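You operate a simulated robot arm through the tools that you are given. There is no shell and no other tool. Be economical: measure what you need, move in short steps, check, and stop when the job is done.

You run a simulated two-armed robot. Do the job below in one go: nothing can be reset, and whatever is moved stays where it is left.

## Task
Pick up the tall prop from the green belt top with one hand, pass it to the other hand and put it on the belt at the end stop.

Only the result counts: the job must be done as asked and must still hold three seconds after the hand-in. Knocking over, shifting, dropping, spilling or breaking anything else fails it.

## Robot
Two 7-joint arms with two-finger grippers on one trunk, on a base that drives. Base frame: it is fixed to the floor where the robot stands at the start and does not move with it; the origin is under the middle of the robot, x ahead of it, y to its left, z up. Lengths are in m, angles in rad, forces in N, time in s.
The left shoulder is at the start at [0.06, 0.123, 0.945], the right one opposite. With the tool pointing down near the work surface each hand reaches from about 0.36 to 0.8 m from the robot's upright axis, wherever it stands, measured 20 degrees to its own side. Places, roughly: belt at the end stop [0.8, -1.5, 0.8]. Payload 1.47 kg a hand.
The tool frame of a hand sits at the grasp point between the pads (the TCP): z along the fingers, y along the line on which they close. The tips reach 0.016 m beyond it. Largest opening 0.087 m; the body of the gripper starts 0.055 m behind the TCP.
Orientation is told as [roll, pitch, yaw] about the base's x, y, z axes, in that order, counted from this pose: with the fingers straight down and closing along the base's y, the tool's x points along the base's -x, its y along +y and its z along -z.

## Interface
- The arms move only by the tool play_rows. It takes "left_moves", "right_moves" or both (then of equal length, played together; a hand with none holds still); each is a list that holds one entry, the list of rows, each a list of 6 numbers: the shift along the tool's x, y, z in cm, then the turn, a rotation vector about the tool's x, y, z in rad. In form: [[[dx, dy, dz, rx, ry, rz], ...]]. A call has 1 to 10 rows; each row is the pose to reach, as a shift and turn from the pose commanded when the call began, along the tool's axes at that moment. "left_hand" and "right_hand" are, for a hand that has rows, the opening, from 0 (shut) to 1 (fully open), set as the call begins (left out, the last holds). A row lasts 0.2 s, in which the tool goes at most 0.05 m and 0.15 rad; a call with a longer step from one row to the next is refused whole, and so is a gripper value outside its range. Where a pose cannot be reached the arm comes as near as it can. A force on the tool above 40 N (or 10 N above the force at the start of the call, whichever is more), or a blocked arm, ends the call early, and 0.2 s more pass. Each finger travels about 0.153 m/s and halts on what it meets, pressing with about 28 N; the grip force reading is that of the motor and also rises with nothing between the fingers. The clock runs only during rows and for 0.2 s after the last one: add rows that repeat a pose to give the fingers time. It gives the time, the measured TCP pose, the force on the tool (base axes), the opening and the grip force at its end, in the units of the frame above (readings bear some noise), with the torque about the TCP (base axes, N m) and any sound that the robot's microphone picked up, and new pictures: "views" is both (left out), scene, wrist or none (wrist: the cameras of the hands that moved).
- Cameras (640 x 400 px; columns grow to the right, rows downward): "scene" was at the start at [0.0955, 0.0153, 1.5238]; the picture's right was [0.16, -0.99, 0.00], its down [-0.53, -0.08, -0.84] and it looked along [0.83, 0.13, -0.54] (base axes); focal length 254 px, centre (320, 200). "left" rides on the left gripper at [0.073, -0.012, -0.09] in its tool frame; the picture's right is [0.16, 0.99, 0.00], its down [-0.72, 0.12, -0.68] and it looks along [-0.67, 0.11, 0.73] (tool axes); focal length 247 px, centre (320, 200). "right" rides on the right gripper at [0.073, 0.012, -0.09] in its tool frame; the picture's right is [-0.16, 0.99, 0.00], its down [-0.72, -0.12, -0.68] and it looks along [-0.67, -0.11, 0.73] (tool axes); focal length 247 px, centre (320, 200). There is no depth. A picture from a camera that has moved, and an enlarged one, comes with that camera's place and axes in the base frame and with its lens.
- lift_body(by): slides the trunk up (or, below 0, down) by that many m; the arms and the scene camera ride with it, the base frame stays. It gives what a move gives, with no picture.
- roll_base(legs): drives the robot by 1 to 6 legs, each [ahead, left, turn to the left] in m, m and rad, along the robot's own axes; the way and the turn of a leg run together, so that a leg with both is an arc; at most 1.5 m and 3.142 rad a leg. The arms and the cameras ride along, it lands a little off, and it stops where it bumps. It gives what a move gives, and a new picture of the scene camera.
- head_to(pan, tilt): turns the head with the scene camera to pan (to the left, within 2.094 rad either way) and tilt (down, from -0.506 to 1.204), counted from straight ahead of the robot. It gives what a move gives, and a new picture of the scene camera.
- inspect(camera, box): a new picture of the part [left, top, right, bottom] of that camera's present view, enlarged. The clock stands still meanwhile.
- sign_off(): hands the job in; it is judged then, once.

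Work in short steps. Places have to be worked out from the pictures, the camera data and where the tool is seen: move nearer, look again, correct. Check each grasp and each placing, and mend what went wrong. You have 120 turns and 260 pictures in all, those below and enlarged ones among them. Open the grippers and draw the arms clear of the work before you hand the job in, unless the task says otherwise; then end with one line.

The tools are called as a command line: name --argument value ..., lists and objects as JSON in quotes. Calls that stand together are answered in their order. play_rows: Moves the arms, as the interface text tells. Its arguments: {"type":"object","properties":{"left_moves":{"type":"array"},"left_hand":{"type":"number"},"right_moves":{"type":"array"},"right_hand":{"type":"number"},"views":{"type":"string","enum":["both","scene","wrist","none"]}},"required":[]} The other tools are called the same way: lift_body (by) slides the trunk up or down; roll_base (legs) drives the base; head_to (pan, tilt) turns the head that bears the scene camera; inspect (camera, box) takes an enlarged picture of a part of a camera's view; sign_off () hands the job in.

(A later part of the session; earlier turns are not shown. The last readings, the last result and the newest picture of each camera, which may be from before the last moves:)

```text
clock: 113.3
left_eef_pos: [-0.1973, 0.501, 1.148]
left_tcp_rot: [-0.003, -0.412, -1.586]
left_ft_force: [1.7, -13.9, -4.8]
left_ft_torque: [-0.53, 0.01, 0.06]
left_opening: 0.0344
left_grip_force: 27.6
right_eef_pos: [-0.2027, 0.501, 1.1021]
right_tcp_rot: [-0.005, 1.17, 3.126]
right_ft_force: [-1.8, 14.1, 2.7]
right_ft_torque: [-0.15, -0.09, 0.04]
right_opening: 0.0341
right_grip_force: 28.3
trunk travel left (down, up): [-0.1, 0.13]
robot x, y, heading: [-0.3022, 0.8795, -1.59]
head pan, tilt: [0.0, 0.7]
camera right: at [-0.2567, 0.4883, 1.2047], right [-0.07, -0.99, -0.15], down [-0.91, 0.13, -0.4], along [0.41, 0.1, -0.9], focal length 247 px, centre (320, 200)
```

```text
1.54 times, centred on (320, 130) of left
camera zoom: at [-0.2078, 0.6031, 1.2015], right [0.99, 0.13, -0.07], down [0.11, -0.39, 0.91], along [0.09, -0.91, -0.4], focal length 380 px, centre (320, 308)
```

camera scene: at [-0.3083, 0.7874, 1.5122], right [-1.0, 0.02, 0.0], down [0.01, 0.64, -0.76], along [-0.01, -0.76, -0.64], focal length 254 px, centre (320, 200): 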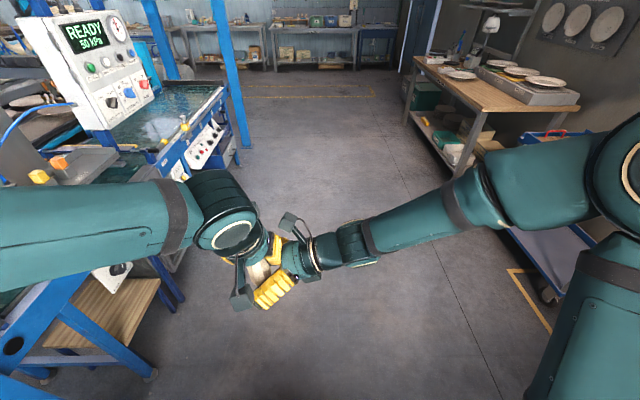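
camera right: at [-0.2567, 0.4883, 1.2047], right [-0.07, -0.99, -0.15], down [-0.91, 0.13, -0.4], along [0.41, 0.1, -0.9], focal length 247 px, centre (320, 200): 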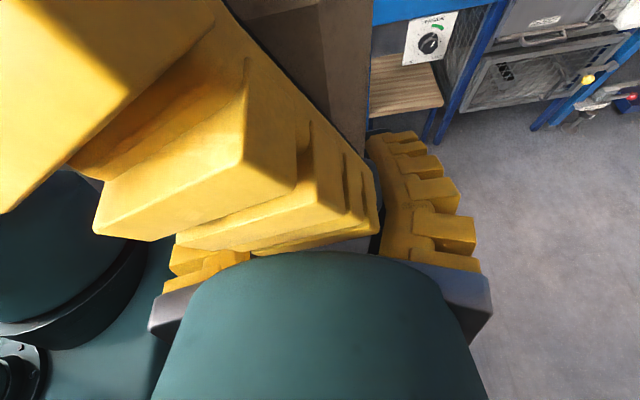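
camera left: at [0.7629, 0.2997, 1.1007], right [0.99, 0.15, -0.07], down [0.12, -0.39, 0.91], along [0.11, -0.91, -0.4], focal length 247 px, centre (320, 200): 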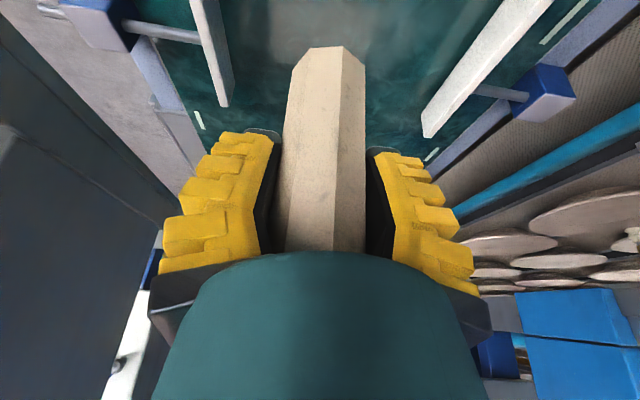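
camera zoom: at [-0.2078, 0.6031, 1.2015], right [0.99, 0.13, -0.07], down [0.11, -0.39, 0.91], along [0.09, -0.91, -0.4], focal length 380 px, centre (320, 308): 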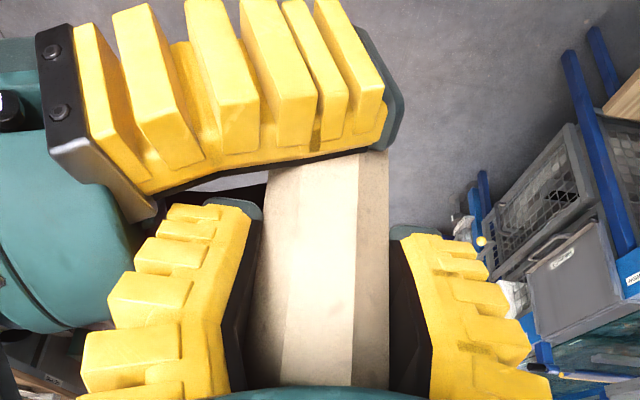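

Right hand grips the prop (opening 0.034), with 14 N lateral strain between hands. I relax it by shifting the right hand 2 mm, then open the left.

play_rows --right_moves '[[[0, -0.2, 0, 0, 0, 0], [0, -0.2, 0, 0, 0, 0]]]' --views "none"

play_rows --left_moves '[[[0, 0, 0, 0, 0, 0], [0, 0, 0, 0, 0, 0], [0, 0, 0, 0, 0, 0]]]' --left_hand 1 --views "wrist"

```text
clock: 113.9
left_eef_pos: [-0.1978, 0.501, 1.149]
left_tcp_rot: [-0.004, -0.41, -1.588]
left_ft_force: [-8.0, -2.6, -3.5]
left_ft_torque: [0.09, 0.28, -0.01]
left_opening: 0.0339
left_grip_force: 28.0
right_eef_pos: [-0.2035, 0.5013, 1.1015]
right_tcp_rot: [-0.003, 1.168, 3.122]
right_ft_force: [6.9, 2.7, 1.2]
right_ft_torque: [-0.23, 0.04, 0.01]
right_opening: 0.0334
right_grip_force: 28.2
trunk travel left (down, up): [-0.1, 0.13]
robot x, y, heading: [-0.3046, 0.8822, -1.584]
head pan, tilt: [0.0, 0.7]
```

```text
clock: 114.7
left_eef_pos: [-0.1966, 0.502, 1.1464]
left_tcp_rot: [0.001, -0.408, -1.585]
left_ft_force: [36.8, 1.7, -6.0]
left_ft_torque: [0.07, -0.03, 0.41]
left_opening: 0.0603
left_grip_force: 0.1
right_eef_pos: [-0.2042, 0.5009, 1.0995]
right_tcp_rot: [-0.006, 1.17, 3.117]
right_ft_force: [-36.1, -0.6, 5.1]
right_ft_torque: [-0.04, -1.67, -0.36]
right_opening: 0.033
right_grip_force: 28.1
trunk travel left (down, up): [-0.1, 0.13]
robot x, y, heading: [-0.3029, 0.881, -1.588]
head pan, tilt: [0.0, 0.7]
camera left: at [-0.2066, 0.6036, 1.2009], right [0.99, 0.13, -0.06], down [0.11, -0.4, 0.91], along [0.1, -0.91, -0.41], focal length 247 px, centre (320, 200)
```

left: 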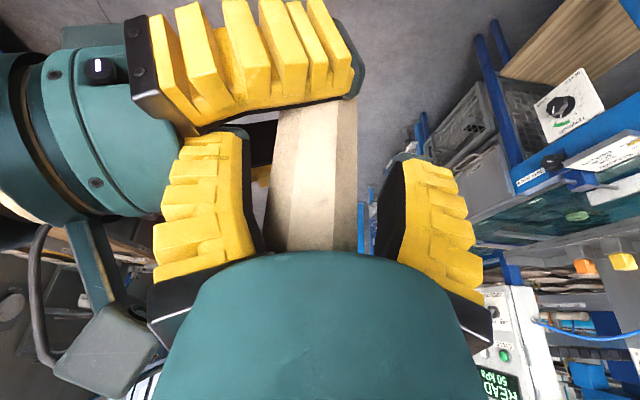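

The opening left finger pushes on the right hand's body. I reduce the left opening to 0.58 (enough to free the prop), then withdraw along its axis.

play_rows --left_moves '[[[0, 0, 0, 0, 0, 0], [0, 0, 0, 0, 0, 0]]]' --left_hand 0.56 --views "wrist"

```text
clock: 115.3
left_eef_pos: [-0.1981, 0.5005, 1.1487]
left_tcp_rot: [-0.003, -0.413, -1.588]
left_ft_force: [9.5, 5.7, 1.1]
left_ft_torque: [-0.04, 0.13, -0.22]
left_opening: 0.0471
left_grip_force: 0.7
right_eef_pos: [-0.2027, 0.5021, 1.1015]
right_tcp_rot: [-0.004, 1.168, 3.125]
right_ft_force: [-8.1, -5.5, -0.4]
right_ft_torque: [0.35, -0.54, 0.14]
right_opening: 0.0335
right_grip_force: 27.9
trunk travel left (down, up): [-0.1, 0.13]
robot x, y, heading: [-0.3028, 0.8817, -1.587]
head pan, tilt: [0.0, 0.7]
camera left: at [-0.2082, 0.6034, 1.2016], right [0.99, 0.13, -0.07], down [0.11, -0.39, 0.91], along [0.09, -0.91, -0.4], focal length 247 px, centre (320, 200)
```

left: 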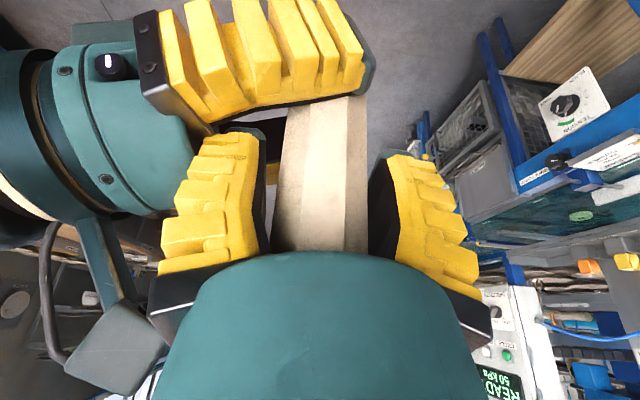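

Prop seems free of the left pads. I shift the left hand 3 mm to its left and withdraw it along its own axis.

play_rows --left_moves '[[[0, 0.3, 0, 0, 0, 0], [0, 0.3, -1, 0, 0, 0], [0, 0.3, -3, 0, 0, 0], [0, 0.3, -6, 0, 0, 0], [0, 0.3, -9, 0, 0, 0], [0, 0.3, -12, 0, 0, 0], [0, 0.3, -12, 0, 0, 0]]]' --views "both"

inspect --camera "scene" --box '[180, 170, 380, 320]'

```text
clock: 116.9
left_eef_pos: [-0.1937, 0.5482, 1.2554]
left_tcp_rot: [-0.001, -0.412, -1.586]
left_ft_force: [-1.0, -0.3, 0.7]
left_ft_torque: [-0.01, 0.0, 0.0]
left_opening: 0.0542
left_grip_force: 4.2
right_eef_pos: [-0.2032, 0.5016, 1.1015]
right_tcp_rot: [-0.006, 1.168, 3.121]
right_ft_force: [0.3, 0.4, 0.6]
right_ft_torque: [0.0, 0.01, 0.01]
right_opening: 0.0331
right_grip_force: 27.6
trunk travel left (down, up): [-0.1, 0.13]
robot x, y, heading: [-0.3036, 0.8799, -1.589]
head pan, tilt: [0.0, 0.7]
camera scene: at [-0.3082, 0.7869, 1.5121], right [-1.0, 0.02, 0.0], down [0.01, 0.64, -0.76], along [-0.01, -0.76, -0.64], focal length 254 px, centre (320, 200)
camera left: at [-0.204, 0.6513, 1.3109], right [0.99, 0.13, -0.06], down [0.11, -0.39, 0.91], along [0.09, -0.91, -0.4], focal length 247 px, centre (320, 200)
```

scene: 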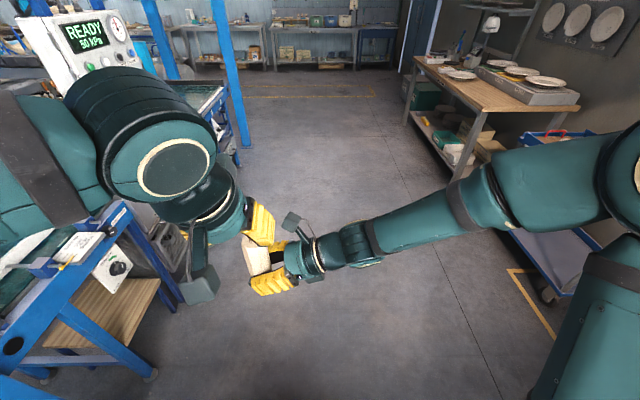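
left: 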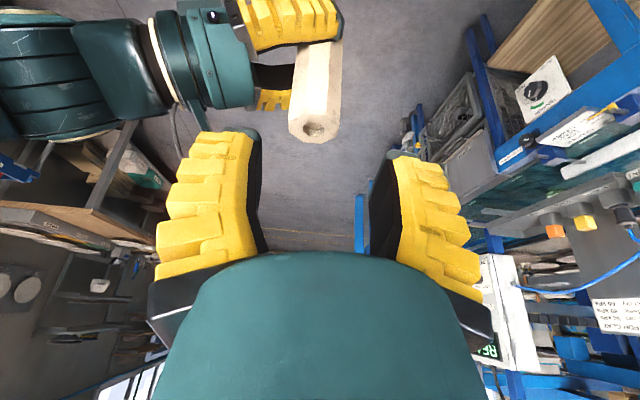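

```text
2.67 times, centred on (280, 245) of scene
camera zoom: at [-0.3082, 0.7869, 1.5121], right [-1.0, 0.02, 0.0], down [0.01, 0.64, -0.76], along [-0.01, -0.76, -0.64], focal length 678 px, centre (427, 80)
```

zoom: 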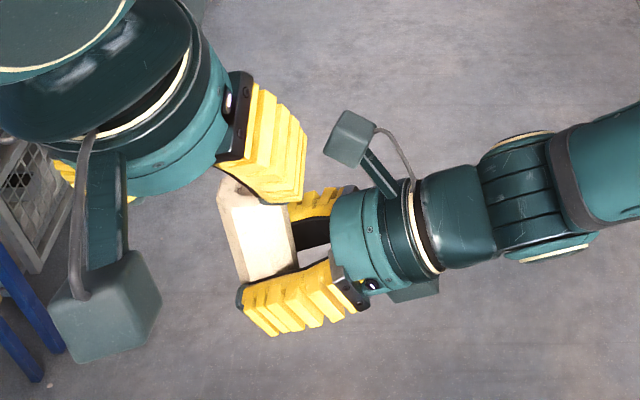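

The right hand now holds the prop upright and the left is free. I drive ahead along the aisle toward the right end of the belt and look at the end stop.

roll_base --legs '[[1.4, 0, 0]]'

head_to --pan 0.75 --tilt 0.4

```text
clock: 123.9
left_eef_pos: [-0.2247, -0.8505, 1.2568]
left_tcp_rot: [-0.001, -0.412, -1.596]
left_ft_force: [-0.4, -1.1, 0.4]
left_ft_torque: [0.02, 0.01, 0.0]
left_opening: 0.0542
left_grip_force: 3.4
right_eef_pos: [-0.2346, -0.897, 1.1016]
right_tcp_rot: [-0.005, 1.17, 3.114]
right_ft_force: [0.3, -1.2, 0.0]
right_ft_torque: [-0.01, 0.0, 0.02]
right_opening: 0.033
right_grip_force: 28.4
trunk travel left (down, up): [-0.1, 0.13]
robot x, y, heading: [-0.3338, -0.5182, -1.594]
head pan, tilt: [0.0, 0.7]
camera scene: at [-0.3372, -0.6114, 1.5121], right [-1.0, 0.03, 0.0], down [0.02, 0.64, -0.76], along [-0.02, -0.76, -0.64], focal length 254 px, centre (320, 200)
```

scene: 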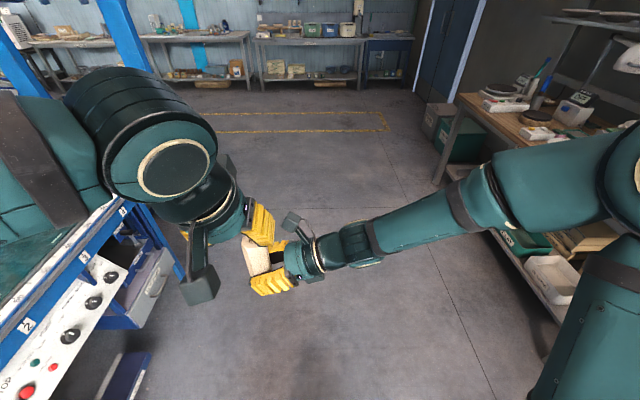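

```text
clock: 125.0
left_eef_pos: [-0.2244, -0.8509, 1.2581]
left_tcp_rot: [-0.001, -0.413, -1.597]
left_ft_force: [0.6, 0.3, 0.0]
left_ft_torque: [0.01, 0.01, 0.02]
left_opening: 0.0543
left_grip_force: 3.8
right_eef_pos: [-0.2355, -0.8964, 1.1015]
right_tcp_rot: [-0.003, 1.169, 3.113]
right_ft_force: [0.2, 0.5, -0.1]
right_ft_torque: [0.01, 0.03, 0.02]
right_opening: 0.0328
right_grip_force: 28.3
trunk travel left (down, up): [-0.1, 0.13]
robot x, y, heading: [-0.3325, -0.5195, -1.596]
head pan, tilt: [0.75, 0.4]
camera scene: at [-0.2736, -0.5955, 1.539], right [-0.75, -0.66, 0.0], down [-0.26, 0.29, -0.92], along [0.61, -0.69, -0.39], focal length 254 px, centre (320, 200)
```

scene: 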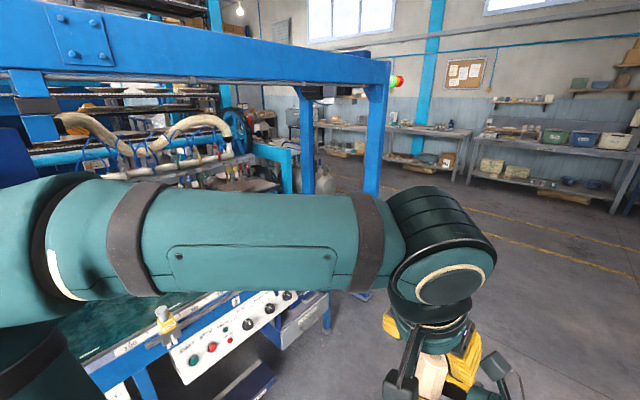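

The left arm hides the end. I drive on 0.8 m and turn to face the belt, staying back from it.

roll_base --legs '[[0.8, 0, 0], [0, 0, 1.57]]'

head_to --pan 0.0 --tilt 0.5

```text
clock: 133.1
left_eef_pos: [-0.02, -1.2116, 1.2577]
left_tcp_rot: [-0.001, -0.413, -0.019]
left_ft_force: [0.2, -0.2, 0.0]
left_ft_torque: [-0.01, -0.02, 0.0]
left_opening: 0.0541
left_grip_force: 4.1
right_eef_pos: [0.0262, -1.2208, 1.1017]
right_tcp_rot: [-0.004, 1.17, -1.592]
right_ft_force: [0.6, 0.5, 0.8]
right_ft_torque: [0.04, 0.02, 0.0]
right_opening: 0.0334
right_grip_force: 28.3
trunk travel left (down, up): [-0.1, 0.13]
robot x, y, heading: [-0.3557, -1.3202, -0.018]
head pan, tilt: [0.75, 0.4]
camera scene: at [-0.2763, -1.2577, 1.539], right [0.67, -0.74, 0.0], down [-0.29, -0.26, -0.92], along [0.69, 0.62, -0.39], focal length 254 px, centre (320, 200)
```

scene: 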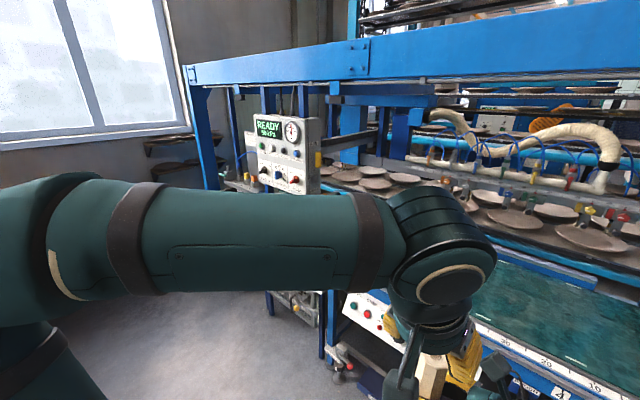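

```text
clock: 134.2
left_eef_pos: [-0.0199, -1.2118, 1.2565]
left_tcp_rot: [-0.002, -0.413, -0.02]
left_ft_force: [-1.3, 0.6, 0.1]
left_ft_torque: [-0.02, 0.0, -0.02]
left_opening: 0.0542
left_grip_force: 4.0
right_eef_pos: [0.0262, -1.2207, 1.1011]
right_tcp_rot: [-0.004, 1.171, -1.594]
right_ft_force: [0.0, 0.4, 0.5]
right_ft_torque: [0.01, -0.02, 0.0]
right_opening: 0.0333
right_grip_force: 27.6
trunk travel left (down, up): [-0.1, 0.13]
robot x, y, heading: [-0.3526, -1.3179, -0.017]
head pan, tilt: [0.0, 0.499]
camera scene: at [-0.2542, -1.3214, 1.5299], right [-0.02, -1.0, 0.0], down [-0.48, 0.01, -0.88], along [0.88, -0.02, -0.48], focal length 254 px, centre (320, 200)
```

scene: 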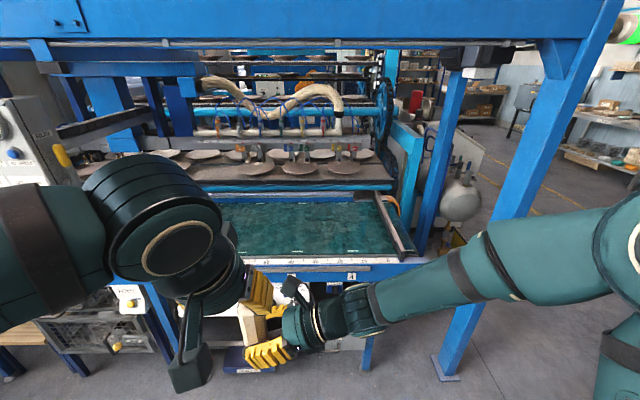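

The belt's right end has a raised rail, the end stop. I zoom on it.

inspect --camera "scene" --box '[250, 160, 450, 290]'

```text
3.08 times, centred on (350, 225) of scene
camera zoom: at [-0.2542, -1.3214, 1.5299], right [-0.02, -1.0, 0.0], down [-0.48, 0.01, -0.88], along [0.88, -0.02, -0.48], focal length 782 px, centre (228, 123)
```

zoom: 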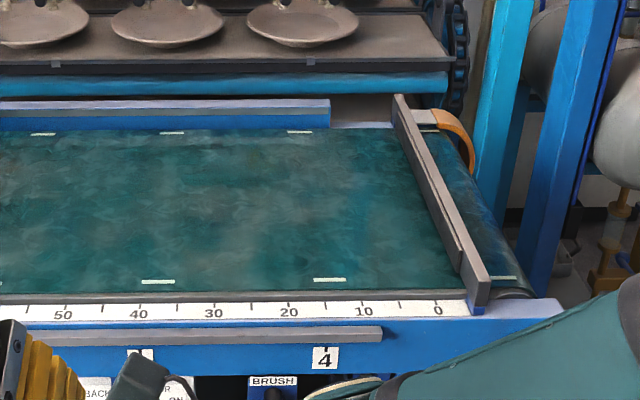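

The end stop's inner face is at y≈−1.66, and a ruler starts there. I will place the prop near (0.8, −1.56). First I take the left hand out of the way and turn the right tool about the vertical, so it points more forward-left.

play_rows --left_moves '[[[0, 4, -1, 0, 0, 0], [0, 8, -2, 0, 0, 0], [0, 12, -3, 0, 0, 0], [0, 16, -4, 0, 0, 0], [0, 20, -5, 0, 0, 0], [0, 20, -5, 0, 0, 0]]]' --views "none"

play_rows --right_moves '[[[0, 0, 0, -0.12, 0, 0.05], [0, 0, 0, -0.24, 0, 0.1], [0, 0, 0, -0.36, 0, 0.152], [0, 0, 0, -0.48, 0, 0.203], [0, 0, 0, -0.6, 0, 0.253], [0, 0, 0, -0.72, 0, 0.304], [0, 0, 0, -0.72, 0, 0.304]]]' --views "both"

```text
clock: 135.6
left_eef_pos: [-0.0355, -1.0097, 1.3004]
left_tcp_rot: [-0.003, -0.412, -0.02]
left_ft_force: [0.6, -0.2, -0.2]
left_ft_torque: [0.04, 0.0, 0.01]
left_opening: 0.0543
left_grip_force: 4.5
right_eef_pos: [0.0259, -1.2225, 1.1018]
right_tcp_rot: [-0.005, 1.17, -1.593]
right_ft_force: [0.4, -0.3, 0.4]
right_ft_torque: [0.0, 0.0, 0.03]
right_opening: 0.033
right_grip_force: 27.7
trunk travel left (down, up): [-0.1, 0.13]
robot x, y, heading: [-0.3532, -1.3189, -0.019]
head pan, tilt: [0.0, 0.499]
```

```text
clock: 137.4
left_eef_pos: [-0.0351, -1.0106, 1.3004]
left_tcp_rot: [-0.002, -0.412, -0.018]
left_ft_force: [0.9, -0.2, -0.1]
left_ft_torque: [0.01, -0.01, 0.03]
left_opening: 0.0541
left_grip_force: 4.3
right_eef_pos: [0.0726, -1.2632, 1.0946]
right_tcp_rot: [-0.108, 1.142, -2.61]
right_ft_force: [0.2, -0.8, -0.8]
right_ft_torque: [-0.02, 0.05, 0.02]
right_opening: 0.033
right_grip_force: 28.3
right hand out of reach, approached as far as the arm can: row 5, 6, 7
trunk travel left (down, up): [-0.1, 0.13]
robot x, y, heading: [-0.35, -1.3184, -0.021]
head pan, tilt: [0.0, 0.499]
stopped in row 7 (right hand): the arm was blocked; the commanded pose is now the measured one
camera scene: at [-0.2526, -1.3324, 1.5348], right [-0.13, -0.99, 0.0], down [-0.43, 0.06, -0.9], along [0.89, -0.12, -0.43], focal length 254 px, centre (320, 200)
camera right: at [0.041, -1.3088, 1.197], right [0.52, -0.83, -0.19], down [-0.82, -0.43, -0.37], along [0.23, 0.35, -0.91], focal length 247 px, centre (320, 200)
```

scene: 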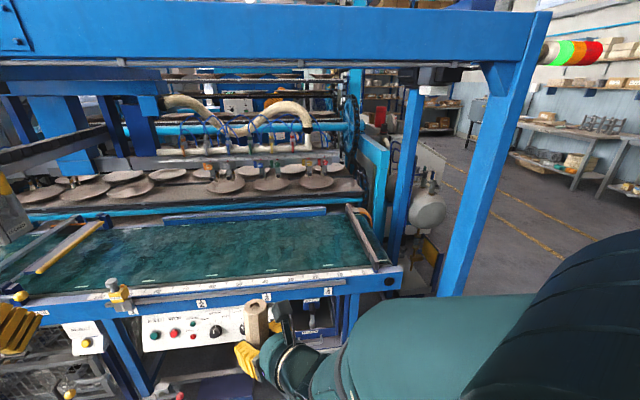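
right: 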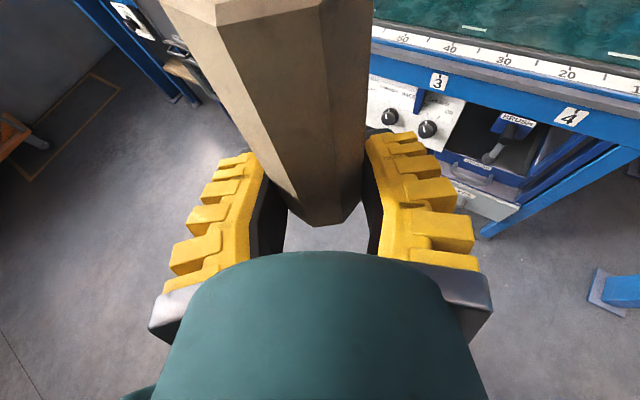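

The elbow folded against the body near the head, so I extend the arm forward by 20 cm (away from the body), which is needed anyway; the prop is still firmly held.

play_rows --right_moves '[[[1.1, 1.8, 2.2, 0, 0, 0], [2.5, 4.1, 5.1, 0, 0, 0], [3.9, 6.5, 8, 0, 0, 0], [5.4, 8.8, 10.9, 0, 0, 0], [6.8, 11.2, 13.8, 0, 0, 0], [7.2, 11.8, 14.5, 0, 0, 0], [7.2, 11.8, 14.5, 0, 0, 0]]]' --views "both"

```text
clock: 139.0
left_eef_pos: [-0.0373, -1.0092, 1.3001]
left_tcp_rot: [-0.002, -0.412, -0.02]
left_ft_force: [-0.2, -0.2, 0.9]
left_ft_torque: [0.01, -0.03, 0.0]
left_opening: 0.0541
left_grip_force: 3.5
right_eef_pos: [0.2716, -1.2574, 1.1008]
right_tcp_rot: [-0.114, 1.153, -2.605]
right_ft_force: [-0.2, -0.5, -0.4]
right_ft_torque: [-0.02, 0.01, -0.03]
right_opening: 0.033
right_grip_force: 27.9
trunk travel left (down, up): [-0.1, 0.13]
robot x, y, heading: [-0.3552, -1.3221, -0.015]
head pan, tilt: [0.0, 0.499]
camera scene: at [-0.254, -1.3214, 1.5299], right [-0.02, -1.0, 0.0], down [-0.48, 0.01, -0.88], along [0.88, -0.02, -0.48], focal length 254 px, centre (320, 200)
camera right: at [0.2384, -1.3025, 1.2024], right [0.54, -0.82, -0.19], down [-0.81, -0.44, -0.38], along [0.23, 0.36, -0.91], focal length 247 px, centre (320, 200)
```

scene: 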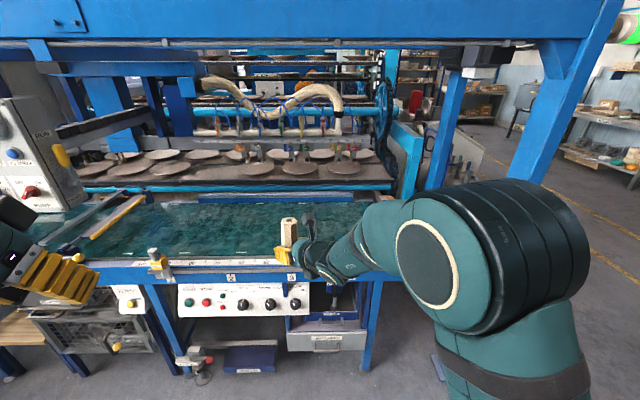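
right: 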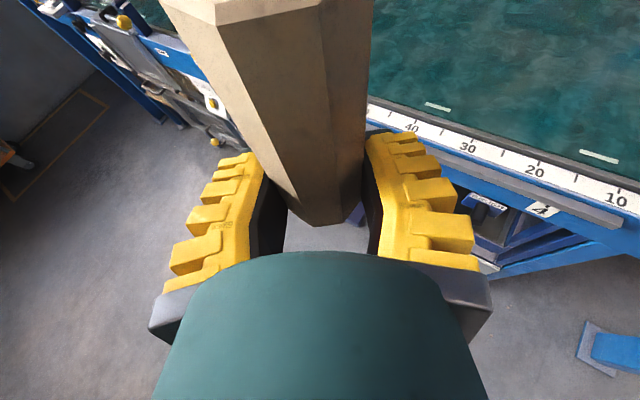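

Reach is good now. I drive forward 0.45 m and turn right 0.34 rad so the wrist stays off the end-stop rail.

roll_base --legs '[[0.43, 0, 0], [0, 0, -0.335]]'

inspect --camera "right" --box '[0, 0, 640, 400]'

```text
clock: 142.7
left_eef_pos: [0.4719, -1.1388, 1.3014]
left_tcp_rot: [-0.003, -0.412, -0.352]
left_ft_force: [-0.4, -0.3, -0.3]
left_ft_torque: [0.01, -0.01, -0.04]
left_opening: 0.0541
left_grip_force: 4.2
right_eef_pos: [0.6798, -1.4741, 1.0994]
right_tcp_rot: [-0.113, 1.152, -2.94]
right_ft_force: [-0.1, 0.3, 0.1]
right_ft_torque: [0.0, 0.0, 0.0]
right_opening: 0.033
right_grip_force: 28.5
trunk travel left (down, up): [-0.1, 0.13]
robot x, y, heading: [0.0718, -1.3296, -0.353]
head pan, tilt: [0.0, 0.499]
camera scene: at [0.1625, -1.3631, 1.5299], right [-0.35, -0.94, 0.0], down [-0.45, 0.17, -0.88], along [0.82, -0.3, -0.48], focal length 254 px, centre (320, 200)
```

scene: 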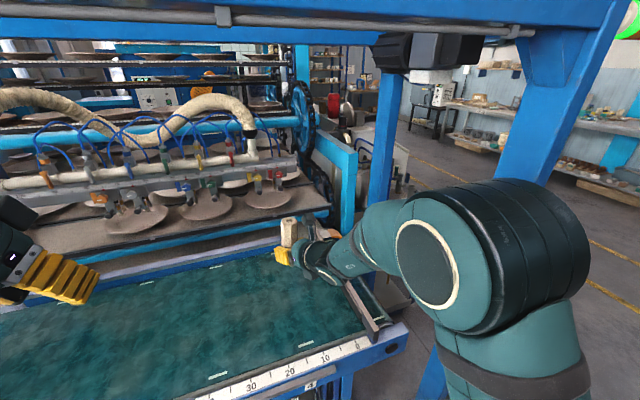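

```text
1.00 times, centred on (320, 200) of right (not enlarged: the box is as wide or as high as the picture)
camera zoom: at [0.6345, -1.5065, 1.2024], right [0.23, -0.95, -0.19], down [-0.91, -0.15, -0.38], along [0.33, 0.26, -0.9], focal length 247 px, centre (320, 200)
```

zoom: 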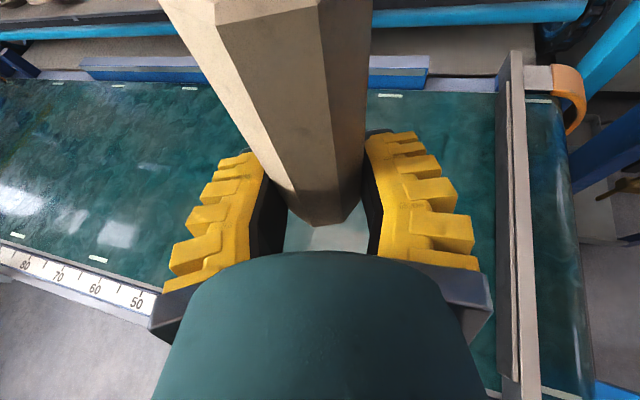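

I inspect the prop's uprightness closely from the scene camera before lowering.

inspect --camera "scene" --box '[250, 190, 400, 290]'

```text
4.00 times, centred on (325, 240) of scene
camera zoom: at [0.1625, -1.3631, 1.5299], right [-0.35, -0.94, 0.0], down [-0.45, 0.17, -0.88], along [0.82, -0.3, -0.48], focal length 1016 px, centre (300, 40)
```

zoom: 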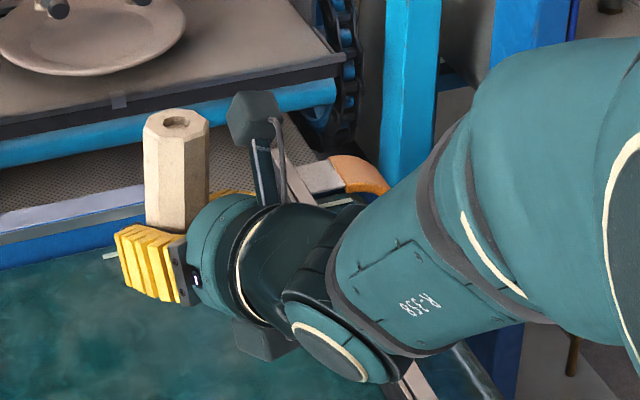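

The block under the right wrist might be about level with the prop's bottom, so I need a side view. I turn the left hand toward the right hand as a side camera.

play_rows --left_moves '[[[0.6, 0, 1.4, 0.052, 0, 0.118], [1.2, 0, 2.8, 0.103, 0, 0.236], [1.8, 0, 4.1, 0.155, 0, 0.354], [2.4, 0, 5.5, 0.206, 0, 0.471], [3, 0, 6.9, 0.258, 0, 0.589], [3.6, 0, 8.3, 0.31, 0, 0.707], [4.2, 0, 9.6, 0.36, 0, 0.825], [4.8, 0, 11, 0.4, 0, 0.916]]]' --views "wrist"

```text
clock: 144.5
left_eef_pos: [0.4733, -1.1391, 1.1799]
left_tcp_rot: [-0.001, -0.413, -1.356]
left_ft_force: [-0.2, 0.4, 0.0]
left_ft_torque: [0.05, 0.03, -0.01]
left_opening: 0.0542
left_grip_force: 4.3
right_eef_pos: [0.6806, -1.4724, 1.0989]
right_tcp_rot: [-0.112, 1.153, -2.94]
right_ft_force: [-0.9, -0.1, 0.0]
right_ft_torque: [0.01, 0.0, -0.01]
right_opening: 0.033
right_grip_force: 27.7
trunk travel left (down, up): [-0.1, 0.13]
robot x, y, heading: [0.0699, -1.3291, -0.355]
head pan, tilt: [0.0, 0.499]
camera left: at [0.4389, -1.042, 1.2327], right [0.93, 0.35, -0.06], down [0.2, -0.36, 0.91], along [0.3, -0.87, -0.4], focal length 247 px, centre (320, 200)
```

left: 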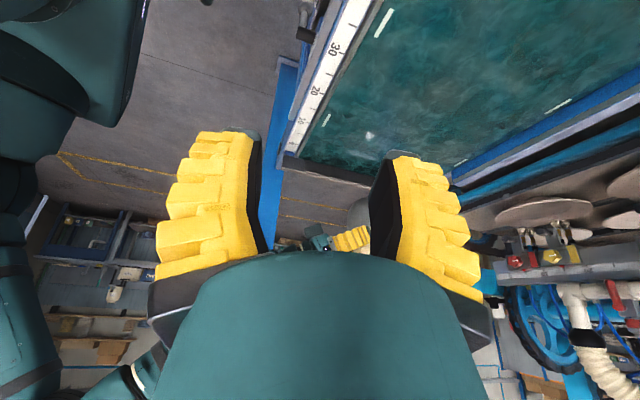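

The right hand is just hidden behind the left gripper. I tilt the left hand 0.4 rad more so the view rises.

play_rows --left_moves '[[[0, 0, 0, 0, -0.14, 0], [0, 0, 0, 0, -0.28, 0], [0, 0, 0, 0, -0.42, 0], [0, 0, 0, 0, -0.5, 0]]]' --views "none"

inspect --camera "left" --box '[240, 60, 440, 250]'

```text
clock: 145.5
left_eef_pos: [0.4726, -1.139, 1.1794]
left_tcp_rot: [-0.001, -0.914, -1.355]
left_ft_force: [0.5, 0.5, -0.2]
left_ft_torque: [-0.02, -0.03, -0.03]
left_opening: 0.0542
left_grip_force: 4.0
right_eef_pos: [0.6802, -1.4743, 1.0992]
right_tcp_rot: [-0.114, 1.152, -2.939]
right_ft_force: [-1.2, -1.4, 0.0]
right_ft_torque: [-0.06, 0.03, -0.02]
right_opening: 0.0331
right_grip_force: 27.9
trunk travel left (down, up): [-0.1, 0.13]
robot x, y, heading: [0.0671, -1.3294, -0.355]
head pan, tilt: [0.0, 0.499]
```

```text
2.11 times, centred on (340, 155) of left
camera zoom: at [0.4355, -1.0293, 1.1776], right [0.94, 0.31, -0.13], down [0.09, 0.12, 0.99], along [0.32, -0.94, 0.09], focal length 520 px, centre (278, 295)
```

zoom: 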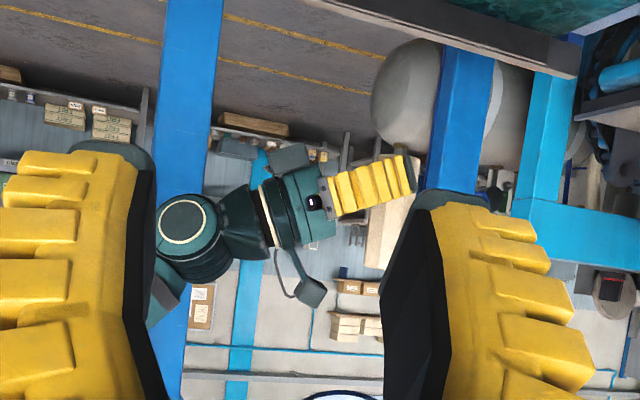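

Good side view (upside-down). I zoom into the gripper, block and prop bottom.

inspect --camera "left" --box '[310, 110, 390, 190]'

```text
5.00 times, centred on (350, 150) of left
camera zoom: at [0.4355, -1.0293, 1.1776], right [0.94, 0.31, -0.13], down [0.09, 0.12, 0.99], along [0.32, -0.94, 0.09], focal length 1235 px, centre (170, 450)
```

zoom: 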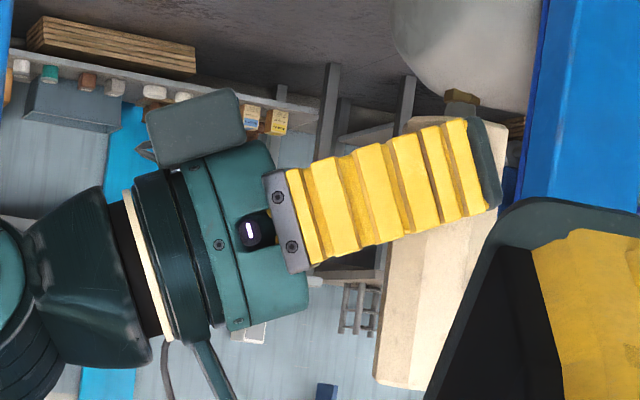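

The side view shows the wrist block's underside level with the prop's bottom (both ≈1.079). I'll correct the sideways lean and raise the wrist slightly (prop leaning ~0.1 rad forward, it will seat itself flat), moving over (0.80, −1.55).

play_rows --right_moves '[[[0.8, 2.2, 1.6, -0.002, -0.014, -0.003], [1.7, 4.3, 3.3, -0.004, -0.028, -0.007], [2.5, 6.5, 4.9, -0.007, -0.042, -0.01], [3.3, 8.7, 6.5, -0.009, -0.055, -0.014], [4.2, 10.8, 8.2, -0.011, -0.069, -0.017], [4.2, 10.8, 8.2, -0.011, -0.069, -0.017]]]' --views "both"

inspect --camera "left" --box '[310, 110, 400, 200]'

```text
clock: 146.9
left_eef_pos: [0.4716, -1.1391, 1.1799]
left_tcp_rot: [-0.002, -0.914, -1.353]
left_ft_force: [-0.1, 0.2, 0.4]
left_ft_torque: [0.0, 0.0, -0.01]
left_opening: 0.0542
left_grip_force: 3.6
right_eef_pos: [0.7992, -1.5493, 1.1014]
right_tcp_rot: [-0.057, 1.086, -2.888]
right_ft_force: [0.7, -0.3, 0.3]
right_ft_torque: [0.01, 0.0, 0.04]
right_opening: 0.0329
right_grip_force: 27.7
trunk travel left (down, up): [-0.1, 0.13]
robot x, y, heading: [0.0699, -1.3284, -0.358]
head pan, tilt: [0.0, 0.499]
camera scene: at [0.162, -1.3628, 1.5299], right [-0.35, -0.94, 0.0], down [-0.45, 0.17, -0.88], along [0.82, -0.3, -0.48], focal length 254 px, centre (320, 200)
camera right: at [0.761, -1.5782, 1.208], right [0.22, -0.96, -0.17], down [-0.93, -0.16, -0.32], along [0.28, 0.23, -0.93], focal length 247 px, centre (320, 200)
```

scene: 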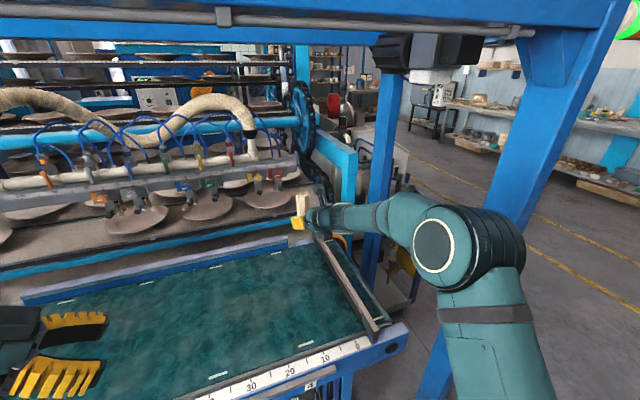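
right: 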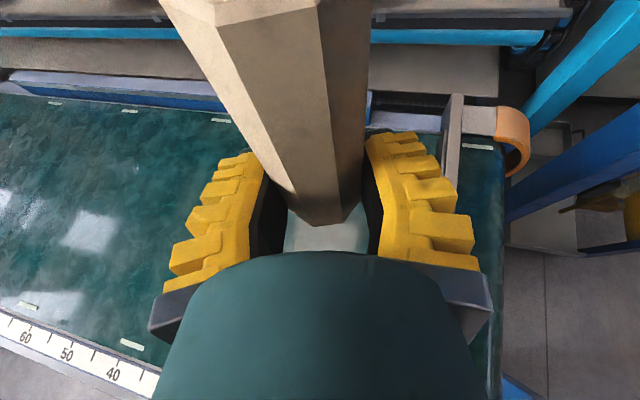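

```text
4.44 times, centred on (355, 155) of left
camera zoom: at [0.435, -1.0293, 1.1779], right [0.94, 0.31, -0.13], down [0.09, 0.12, 0.99], along [0.32, -0.94, 0.08], focal length 1098 px, centre (164, 400)
```

zoom: 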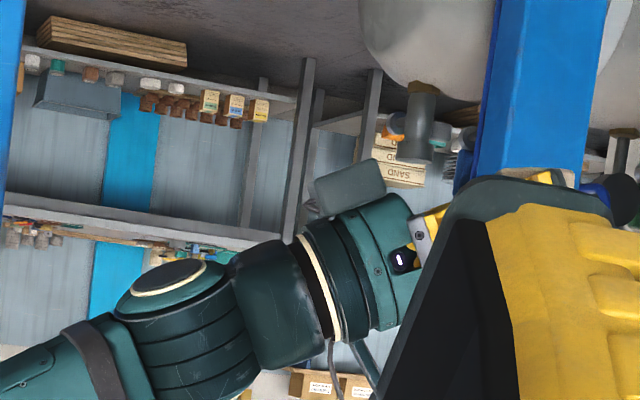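

The spot is right. I lower the right hand 20 cm (to TCP z≈0.90) and, together, lower and shift the left hand to keep a side view.

play_rows --right_moves '[[[-3.5, 0.1, 1.9, 0, 0, 0], [-7.1, 0.2, 3.7, 0, 0, 0], [-10.6, 0.3, 5.6, 0, 0, 0], [-14.2, 0.4, 7.4, 0, 0, 0], [-17.7, 0.5, 9.3, 0, 0, 0], [-17.7, 0.5, 9.3, 0, 0, 0]]]' --left_moves '[[[2.5, 2, 2, 0, 0, 0], [5, 4, 4, 0, 0, 0], [7.5, 6, 6, 0, 0, 0], [10, 8, 8, 0, 0, 0], [11.9, 10, 9.2, 0, 0, 0], [11.9, 10, 9.2, 0, 0, 0]]]' --views "both"

inspect --camera "left" --box '[290, 90, 410, 210]'

```text
clock: 148.3
left_eef_pos: [0.5694, -1.1183, 1.0285]
left_tcp_rot: [0.0, -0.914, -1.354]
left_ft_force: [0.5, -0.3, 0.4]
left_ft_torque: [0.0, 0.02, 0.05]
left_opening: 0.0542
left_grip_force: 4.3
right_eef_pos: [0.8, -1.5478, 0.9008]
right_tcp_rot: [-0.055, 1.086, -2.886]
right_ft_force: [-0.1, 0.1, -0.9]
right_ft_torque: [0.0, 0.0, 0.04]
right_opening: 0.0331
right_grip_force: 27.8
trunk travel left (down, up): [-0.1, 0.13]
robot x, y, heading: [0.0694, -1.3243, -0.362]
head pan, tilt: [0.0, 0.499]
camera scene: at [0.1617, -1.3628, 1.53], right [-0.35, -0.94, 0.0], down [-0.45, 0.17, -0.88], along [0.82, -0.3, -0.48], focal length 254 px, centre (320, 200)
camera right: at [0.7614, -1.5763, 1.0075], right [0.22, -0.96, -0.16], down [-0.93, -0.16, -0.32], along [0.28, 0.23, -0.93], focal length 247 px, centre (320, 200)
camera left: at [0.5324, -1.0084, 1.027], right [0.94, 0.31, -0.13], down [0.09, 0.12, 0.99], along [0.32, -0.94, 0.08], focal length 247 px, centre (320, 200)
```

scene: 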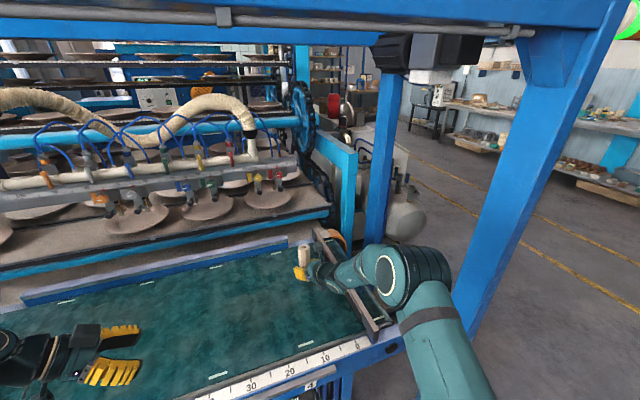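
right: 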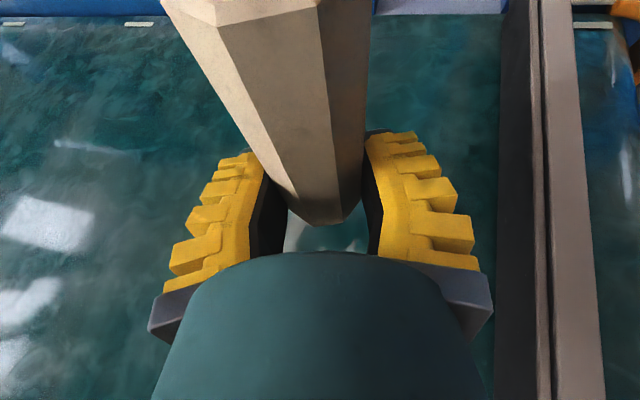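
left: 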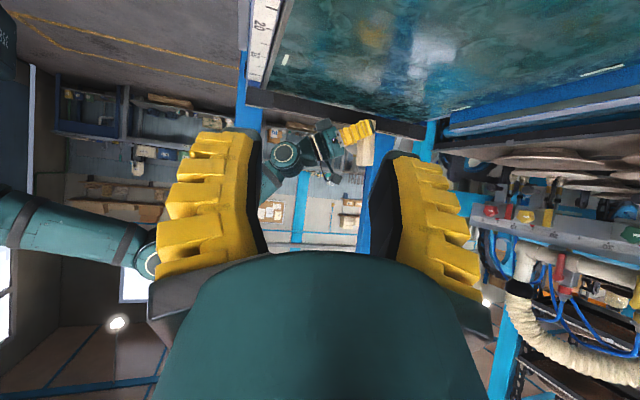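

```text
3.33 times, centred on (350, 150) of left
camera zoom: at [0.5324, -1.0084, 1.027], right [0.94, 0.31, -0.13], down [0.09, 0.12, 0.99], along [0.32, -0.94, 0.08], focal length 823 px, centre (220, 367)
```

zoom: 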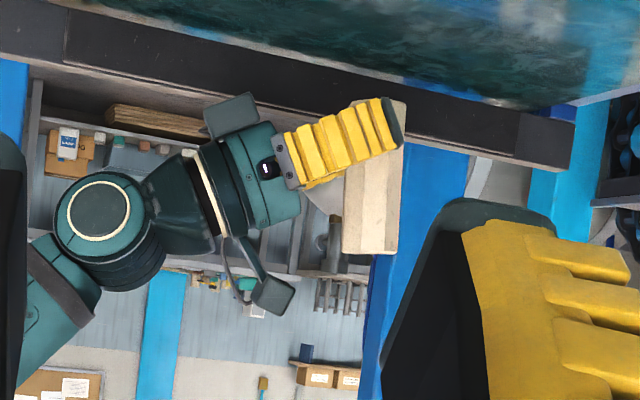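

The side view shows the prop bottom now clearly lower than the wrist block, about 6 cm above the belt. I lower 5 cm.

play_rows --right_moves '[[[-1.8, 0, 0.9, 0, 0, 0], [-3.5, 0.1, 1.9, 0, 0, 0], [-4.4, 0.1, 2.3, 0, 0, 0], [-4.4, 0.1, 2.3, 0, 0, 0]]]' --views "none"

inspect --camera "left" --box '[300, 80, 400, 180]'

```text
clock: 149.3
left_eef_pos: [0.5699, -1.117, 1.0297]
left_tcp_rot: [-0.001, -0.912, -1.354]
left_ft_force: [0.0, -0.2, -0.5]
left_ft_torque: [0.03, -0.03, 0.03]
left_opening: 0.0544
left_grip_force: 4.1
right_eef_pos: [0.8014, -1.5478, 0.8496]
right_tcp_rot: [-0.055, 1.083, -2.887]
right_ft_force: [0.7, 0.5, 0.6]
right_ft_torque: [0.01, 0.05, 0.01]
right_opening: 0.033
right_grip_force: 28.6
trunk travel left (down, up): [-0.1, 0.13]
robot x, y, heading: [0.07, -1.3293, -0.353]
head pan, tilt: [0.0, 0.499]
```

```text
4.00 times, centred on (350, 130) of left
camera zoom: at [0.5327, -1.0084, 1.027], right [0.94, 0.31, -0.13], down [0.09, 0.12, 0.99], along [0.32, -0.94, 0.08], focal length 988 px, centre (200, 480)
```

zoom: 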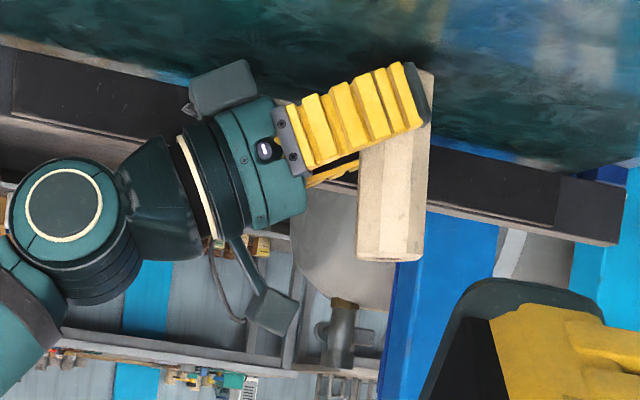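

No contact yet. I lower 8 mm more and watch the force.

play_rows --right_moves '[[[-0.2, 0, 0.1, 0, 0, 0], [-0.45, 0, 0.23, 0, 0, 0], [-0.7, 0, 0.37, 0, 0, 0], [-0.7, 0, 0.37, 0, 0, 0]]]' --views "none"

play_rows --right_moves '[[[-0.17, 0, 0.1, 0, 0, 0], [-0.35, 0, 0.19, 0, 0, 0], [-0.35, 0, 0.19, 0, 0, 0]]]' --views "none"

inspect --camera "left" --box '[310, 80, 390, 160]'

```text
clock: 150.3
left_eef_pos: [0.5683, -1.1185, 1.0298]
left_tcp_rot: [-0.001, -0.914, -1.355]
left_ft_force: [0.1, 0.7, -0.1]
left_ft_torque: [0.02, 0.04, 0.01]
left_opening: 0.0541
left_grip_force: 4.0
right_eef_pos: [0.8004, -1.5473, 0.846]
right_tcp_rot: [-0.055, 1.088, -2.885]
right_ft_force: [-2.7, 1.0, 10.3]
right_ft_torque: [0.04, -0.24, 0.02]
right_opening: 0.0334
right_grip_force: 28.1
trunk travel left (down, up): [-0.1, 0.13]
robot x, y, heading: [0.0678, -1.3312, -0.355]
head pan, tilt: [0.0, 0.499]
```

```text
clock: 151.1
left_eef_pos: [0.5694, -1.1172, 1.0299]
left_tcp_rot: [0.0, -0.915, -1.355]
left_ft_force: [-0.6, 0.2, -0.2]
left_ft_torque: [-0.01, 0.03, 0.02]
left_opening: 0.0542
left_grip_force: 4.1
right_eef_pos: [0.7994, -1.5481, 0.8411]
right_tcp_rot: [-0.053, 1.087, -2.884]
right_ft_force: [1.4, 2.8, 14.4]
right_ft_torque: [0.05, -0.39, 0.08]
right_opening: 0.0334
right_grip_force: 28.0
trunk travel left (down, up): [-0.1, 0.13]
robot x, y, heading: [0.0695, -1.3285, -0.356]
head pan, tilt: [0.0, 0.499]
```

```text
5.00 times, centred on (350, 120) of left
camera zoom: at [0.5316, -1.0078, 1.0275], right [0.94, 0.31, -0.13], down [0.09, 0.12, 0.99], along [0.32, -0.94, 0.08], focal length 1235 px, centre (170, 600)
```

zoom: 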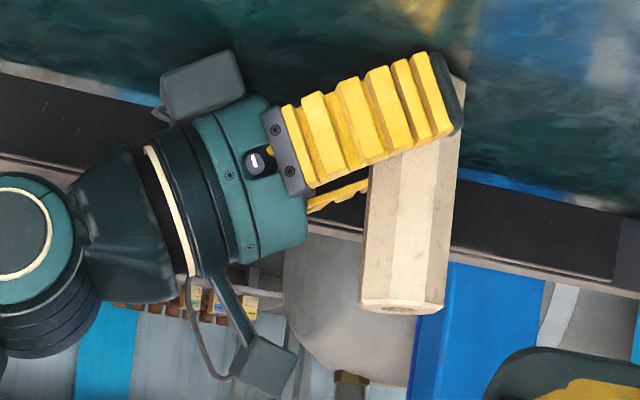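

The prop's front bottom edge is on the belt (14 N, contact ahead of the TCP), leaning ~0.07 rad. I relieve the force slightly while rotating it 0.04 rad toward upright.

play_rows --right_moves '[[[0.1, 0, -0.05, -0.002, 0.019, -0.005], [0.17, 0, -0.1, -0.005, 0.04, -0.011], [0.17, 0, -0.1, -0.005, 0.04, -0.011]]]' --views "none"

inspect --camera "left" --box '[310, 80, 390, 160]'

```text
clock: 151.9
left_eef_pos: [0.5677, -1.1181, 1.0287]
left_tcp_rot: [0.002, -0.914, -1.355]
left_ft_force: [0.1, 1.2, -0.2]
left_ft_torque: [-0.02, -0.02, 0.0]
left_opening: 0.054
left_grip_force: 4.2
right_eef_pos: [0.7977, -1.5473, 0.8421]
right_tcp_rot: [-0.03, 1.126, -2.863]
right_ft_force: [-4.6, 6.2, 17.1]
right_ft_torque: [-0.64, 1.52, -0.66]
right_opening: 0.0329
right_grip_force: 27.9
trunk travel left (down, up): [-0.1, 0.13]
robot x, y, heading: [0.0686, -1.3276, -0.351]
head pan, tilt: [0.0, 0.499]
```

```text
5.00 times, centred on (350, 120) of left
camera zoom: at [0.5312, -1.0075, 1.0275], right [0.94, 0.31, -0.12], down [0.09, 0.12, 0.99], along [0.32, -0.94, 0.09], focal length 1235 px, centre (170, 600)
```

zoom: 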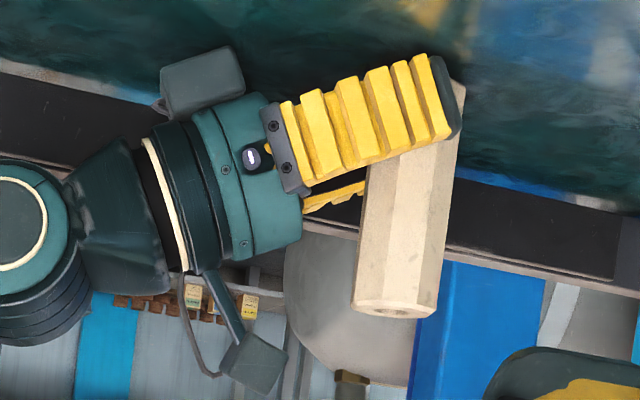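

The wrist block now touches the belt (torque sign flipped), and the prop is nearly upright (~0.03). I lift 1.5 mm and read the force.

play_rows --right_moves '[[[0.14, 0, -0.07, 0, 0, 0], [0.14, 0, -0.07, 0, 0, 0]]]' --views "none"

```text
clock: 152.5
left_eef_pos: [0.5679, -1.1174, 1.0288]
left_tcp_rot: [0.0, -0.915, -1.355]
left_ft_force: [0.5, 0.7, 0.2]
left_ft_torque: [0.03, 0.0, 0.0]
left_opening: 0.0543
left_grip_force: 4.2
right_eef_pos: [0.7974, -1.5486, 0.843]
right_tcp_rot: [-0.033, 1.123, -2.867]
right_ft_force: [-3.8, 6.2, 7.0]
right_ft_torque: [-0.24, 0.8, -0.72]
right_opening: 0.033
right_grip_force: 28.2
trunk travel left (down, up): [-0.1, 0.13]
robot x, y, heading: [0.0672, -1.3295, -0.355]
head pan, tilt: [0.0, 0.499]
```

Force dropped to 7 N. I lift 1 mm more and then open the right gripper.

play_rows --right_moves '[[[0.09, 0, -0.05, 0, 0, 0], [0.09, 0, -0.05, 0, 0, 0]]]' --views "none"

play_rows --right_moves '[[[0, 0, 0, 0, 0, 0], [0, 0, 0, 0, 0, 0], [0, 0, 0, 0, 0, 0]]]' --right_hand 1 --views "wrist"

inspect --camera "left" --box '[310, 80, 390, 160]'

```text
clock: 153.1
left_eef_pos: [0.5689, -1.1187, 1.0296]
left_tcp_rot: [-0.001, -0.914, -1.355]
left_ft_force: [-0.4, 0.2, 1.2]
left_ft_torque: [-0.01, -0.02, -0.01]
left_opening: 0.0542
left_grip_force: 3.7
right_eef_pos: [0.7979, -1.55, 0.843]
right_tcp_rot: [-0.03, 1.124, -2.867]
right_ft_force: [0.0, 0.3, -0.1]
right_ft_torque: [-0.01, 0.02, 0.0]
right_opening: 0.0331
right_grip_force: 28.1
trunk travel left (down, up): [-0.1, 0.13]
robot x, y, heading: [0.0711, -1.3259, -0.357]
head pan, tilt: [0.0, 0.499]
```

```text
clock: 153.9
left_eef_pos: [0.5692, -1.1184, 1.0296]
left_tcp_rot: [-0.003, -0.913, -1.354]
left_ft_force: [0.5, 0.3, -0.3]
left_ft_torque: [0.01, -0.04, -0.01]
left_opening: 0.0542
left_grip_force: 3.6
right_eef_pos: [0.799, -1.5485, 0.844]
right_tcp_rot: [-0.03, 1.126, -2.868]
right_ft_force: [0.6, 0.1, 0.0]
right_ft_torque: [-0.02, 0.0, -0.01]
right_opening: 0.0868
right_grip_force: 0.1
trunk travel left (down, up): [-0.1, 0.13]
robot x, y, heading: [0.0672, -1.3307, -0.358]
head pan, tilt: [0.0, 0.499]
camera right: at [0.7557, -1.5771, 0.9484], right [0.23, -0.96, -0.16], down [-0.92, -0.16, -0.36], along [0.32, 0.23, -0.92], focal length 247 px, centre (320, 200)
```

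right: 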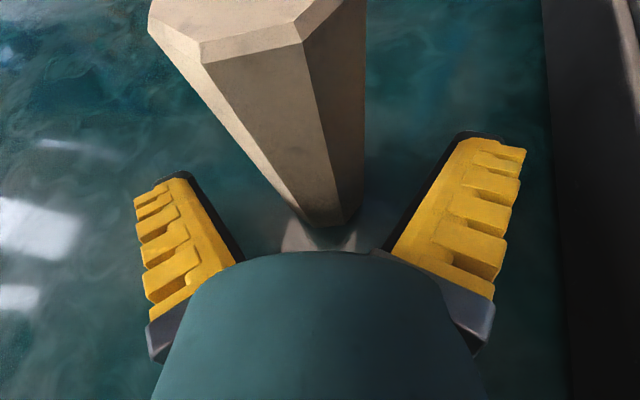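

```text
5.00 times, centred on (350, 120) of left
camera zoom: at [0.5326, -1.0084, 1.0271], right [0.94, 0.31, -0.13], down [0.09, 0.12, 0.99], along [0.32, -0.94, 0.08], focal length 1235 px, centre (170, 600)
```

zoom: 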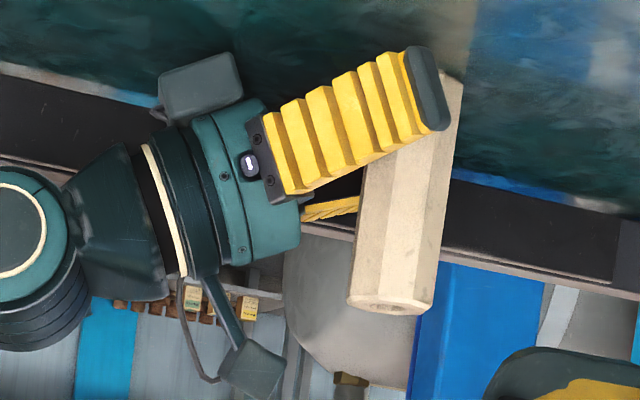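

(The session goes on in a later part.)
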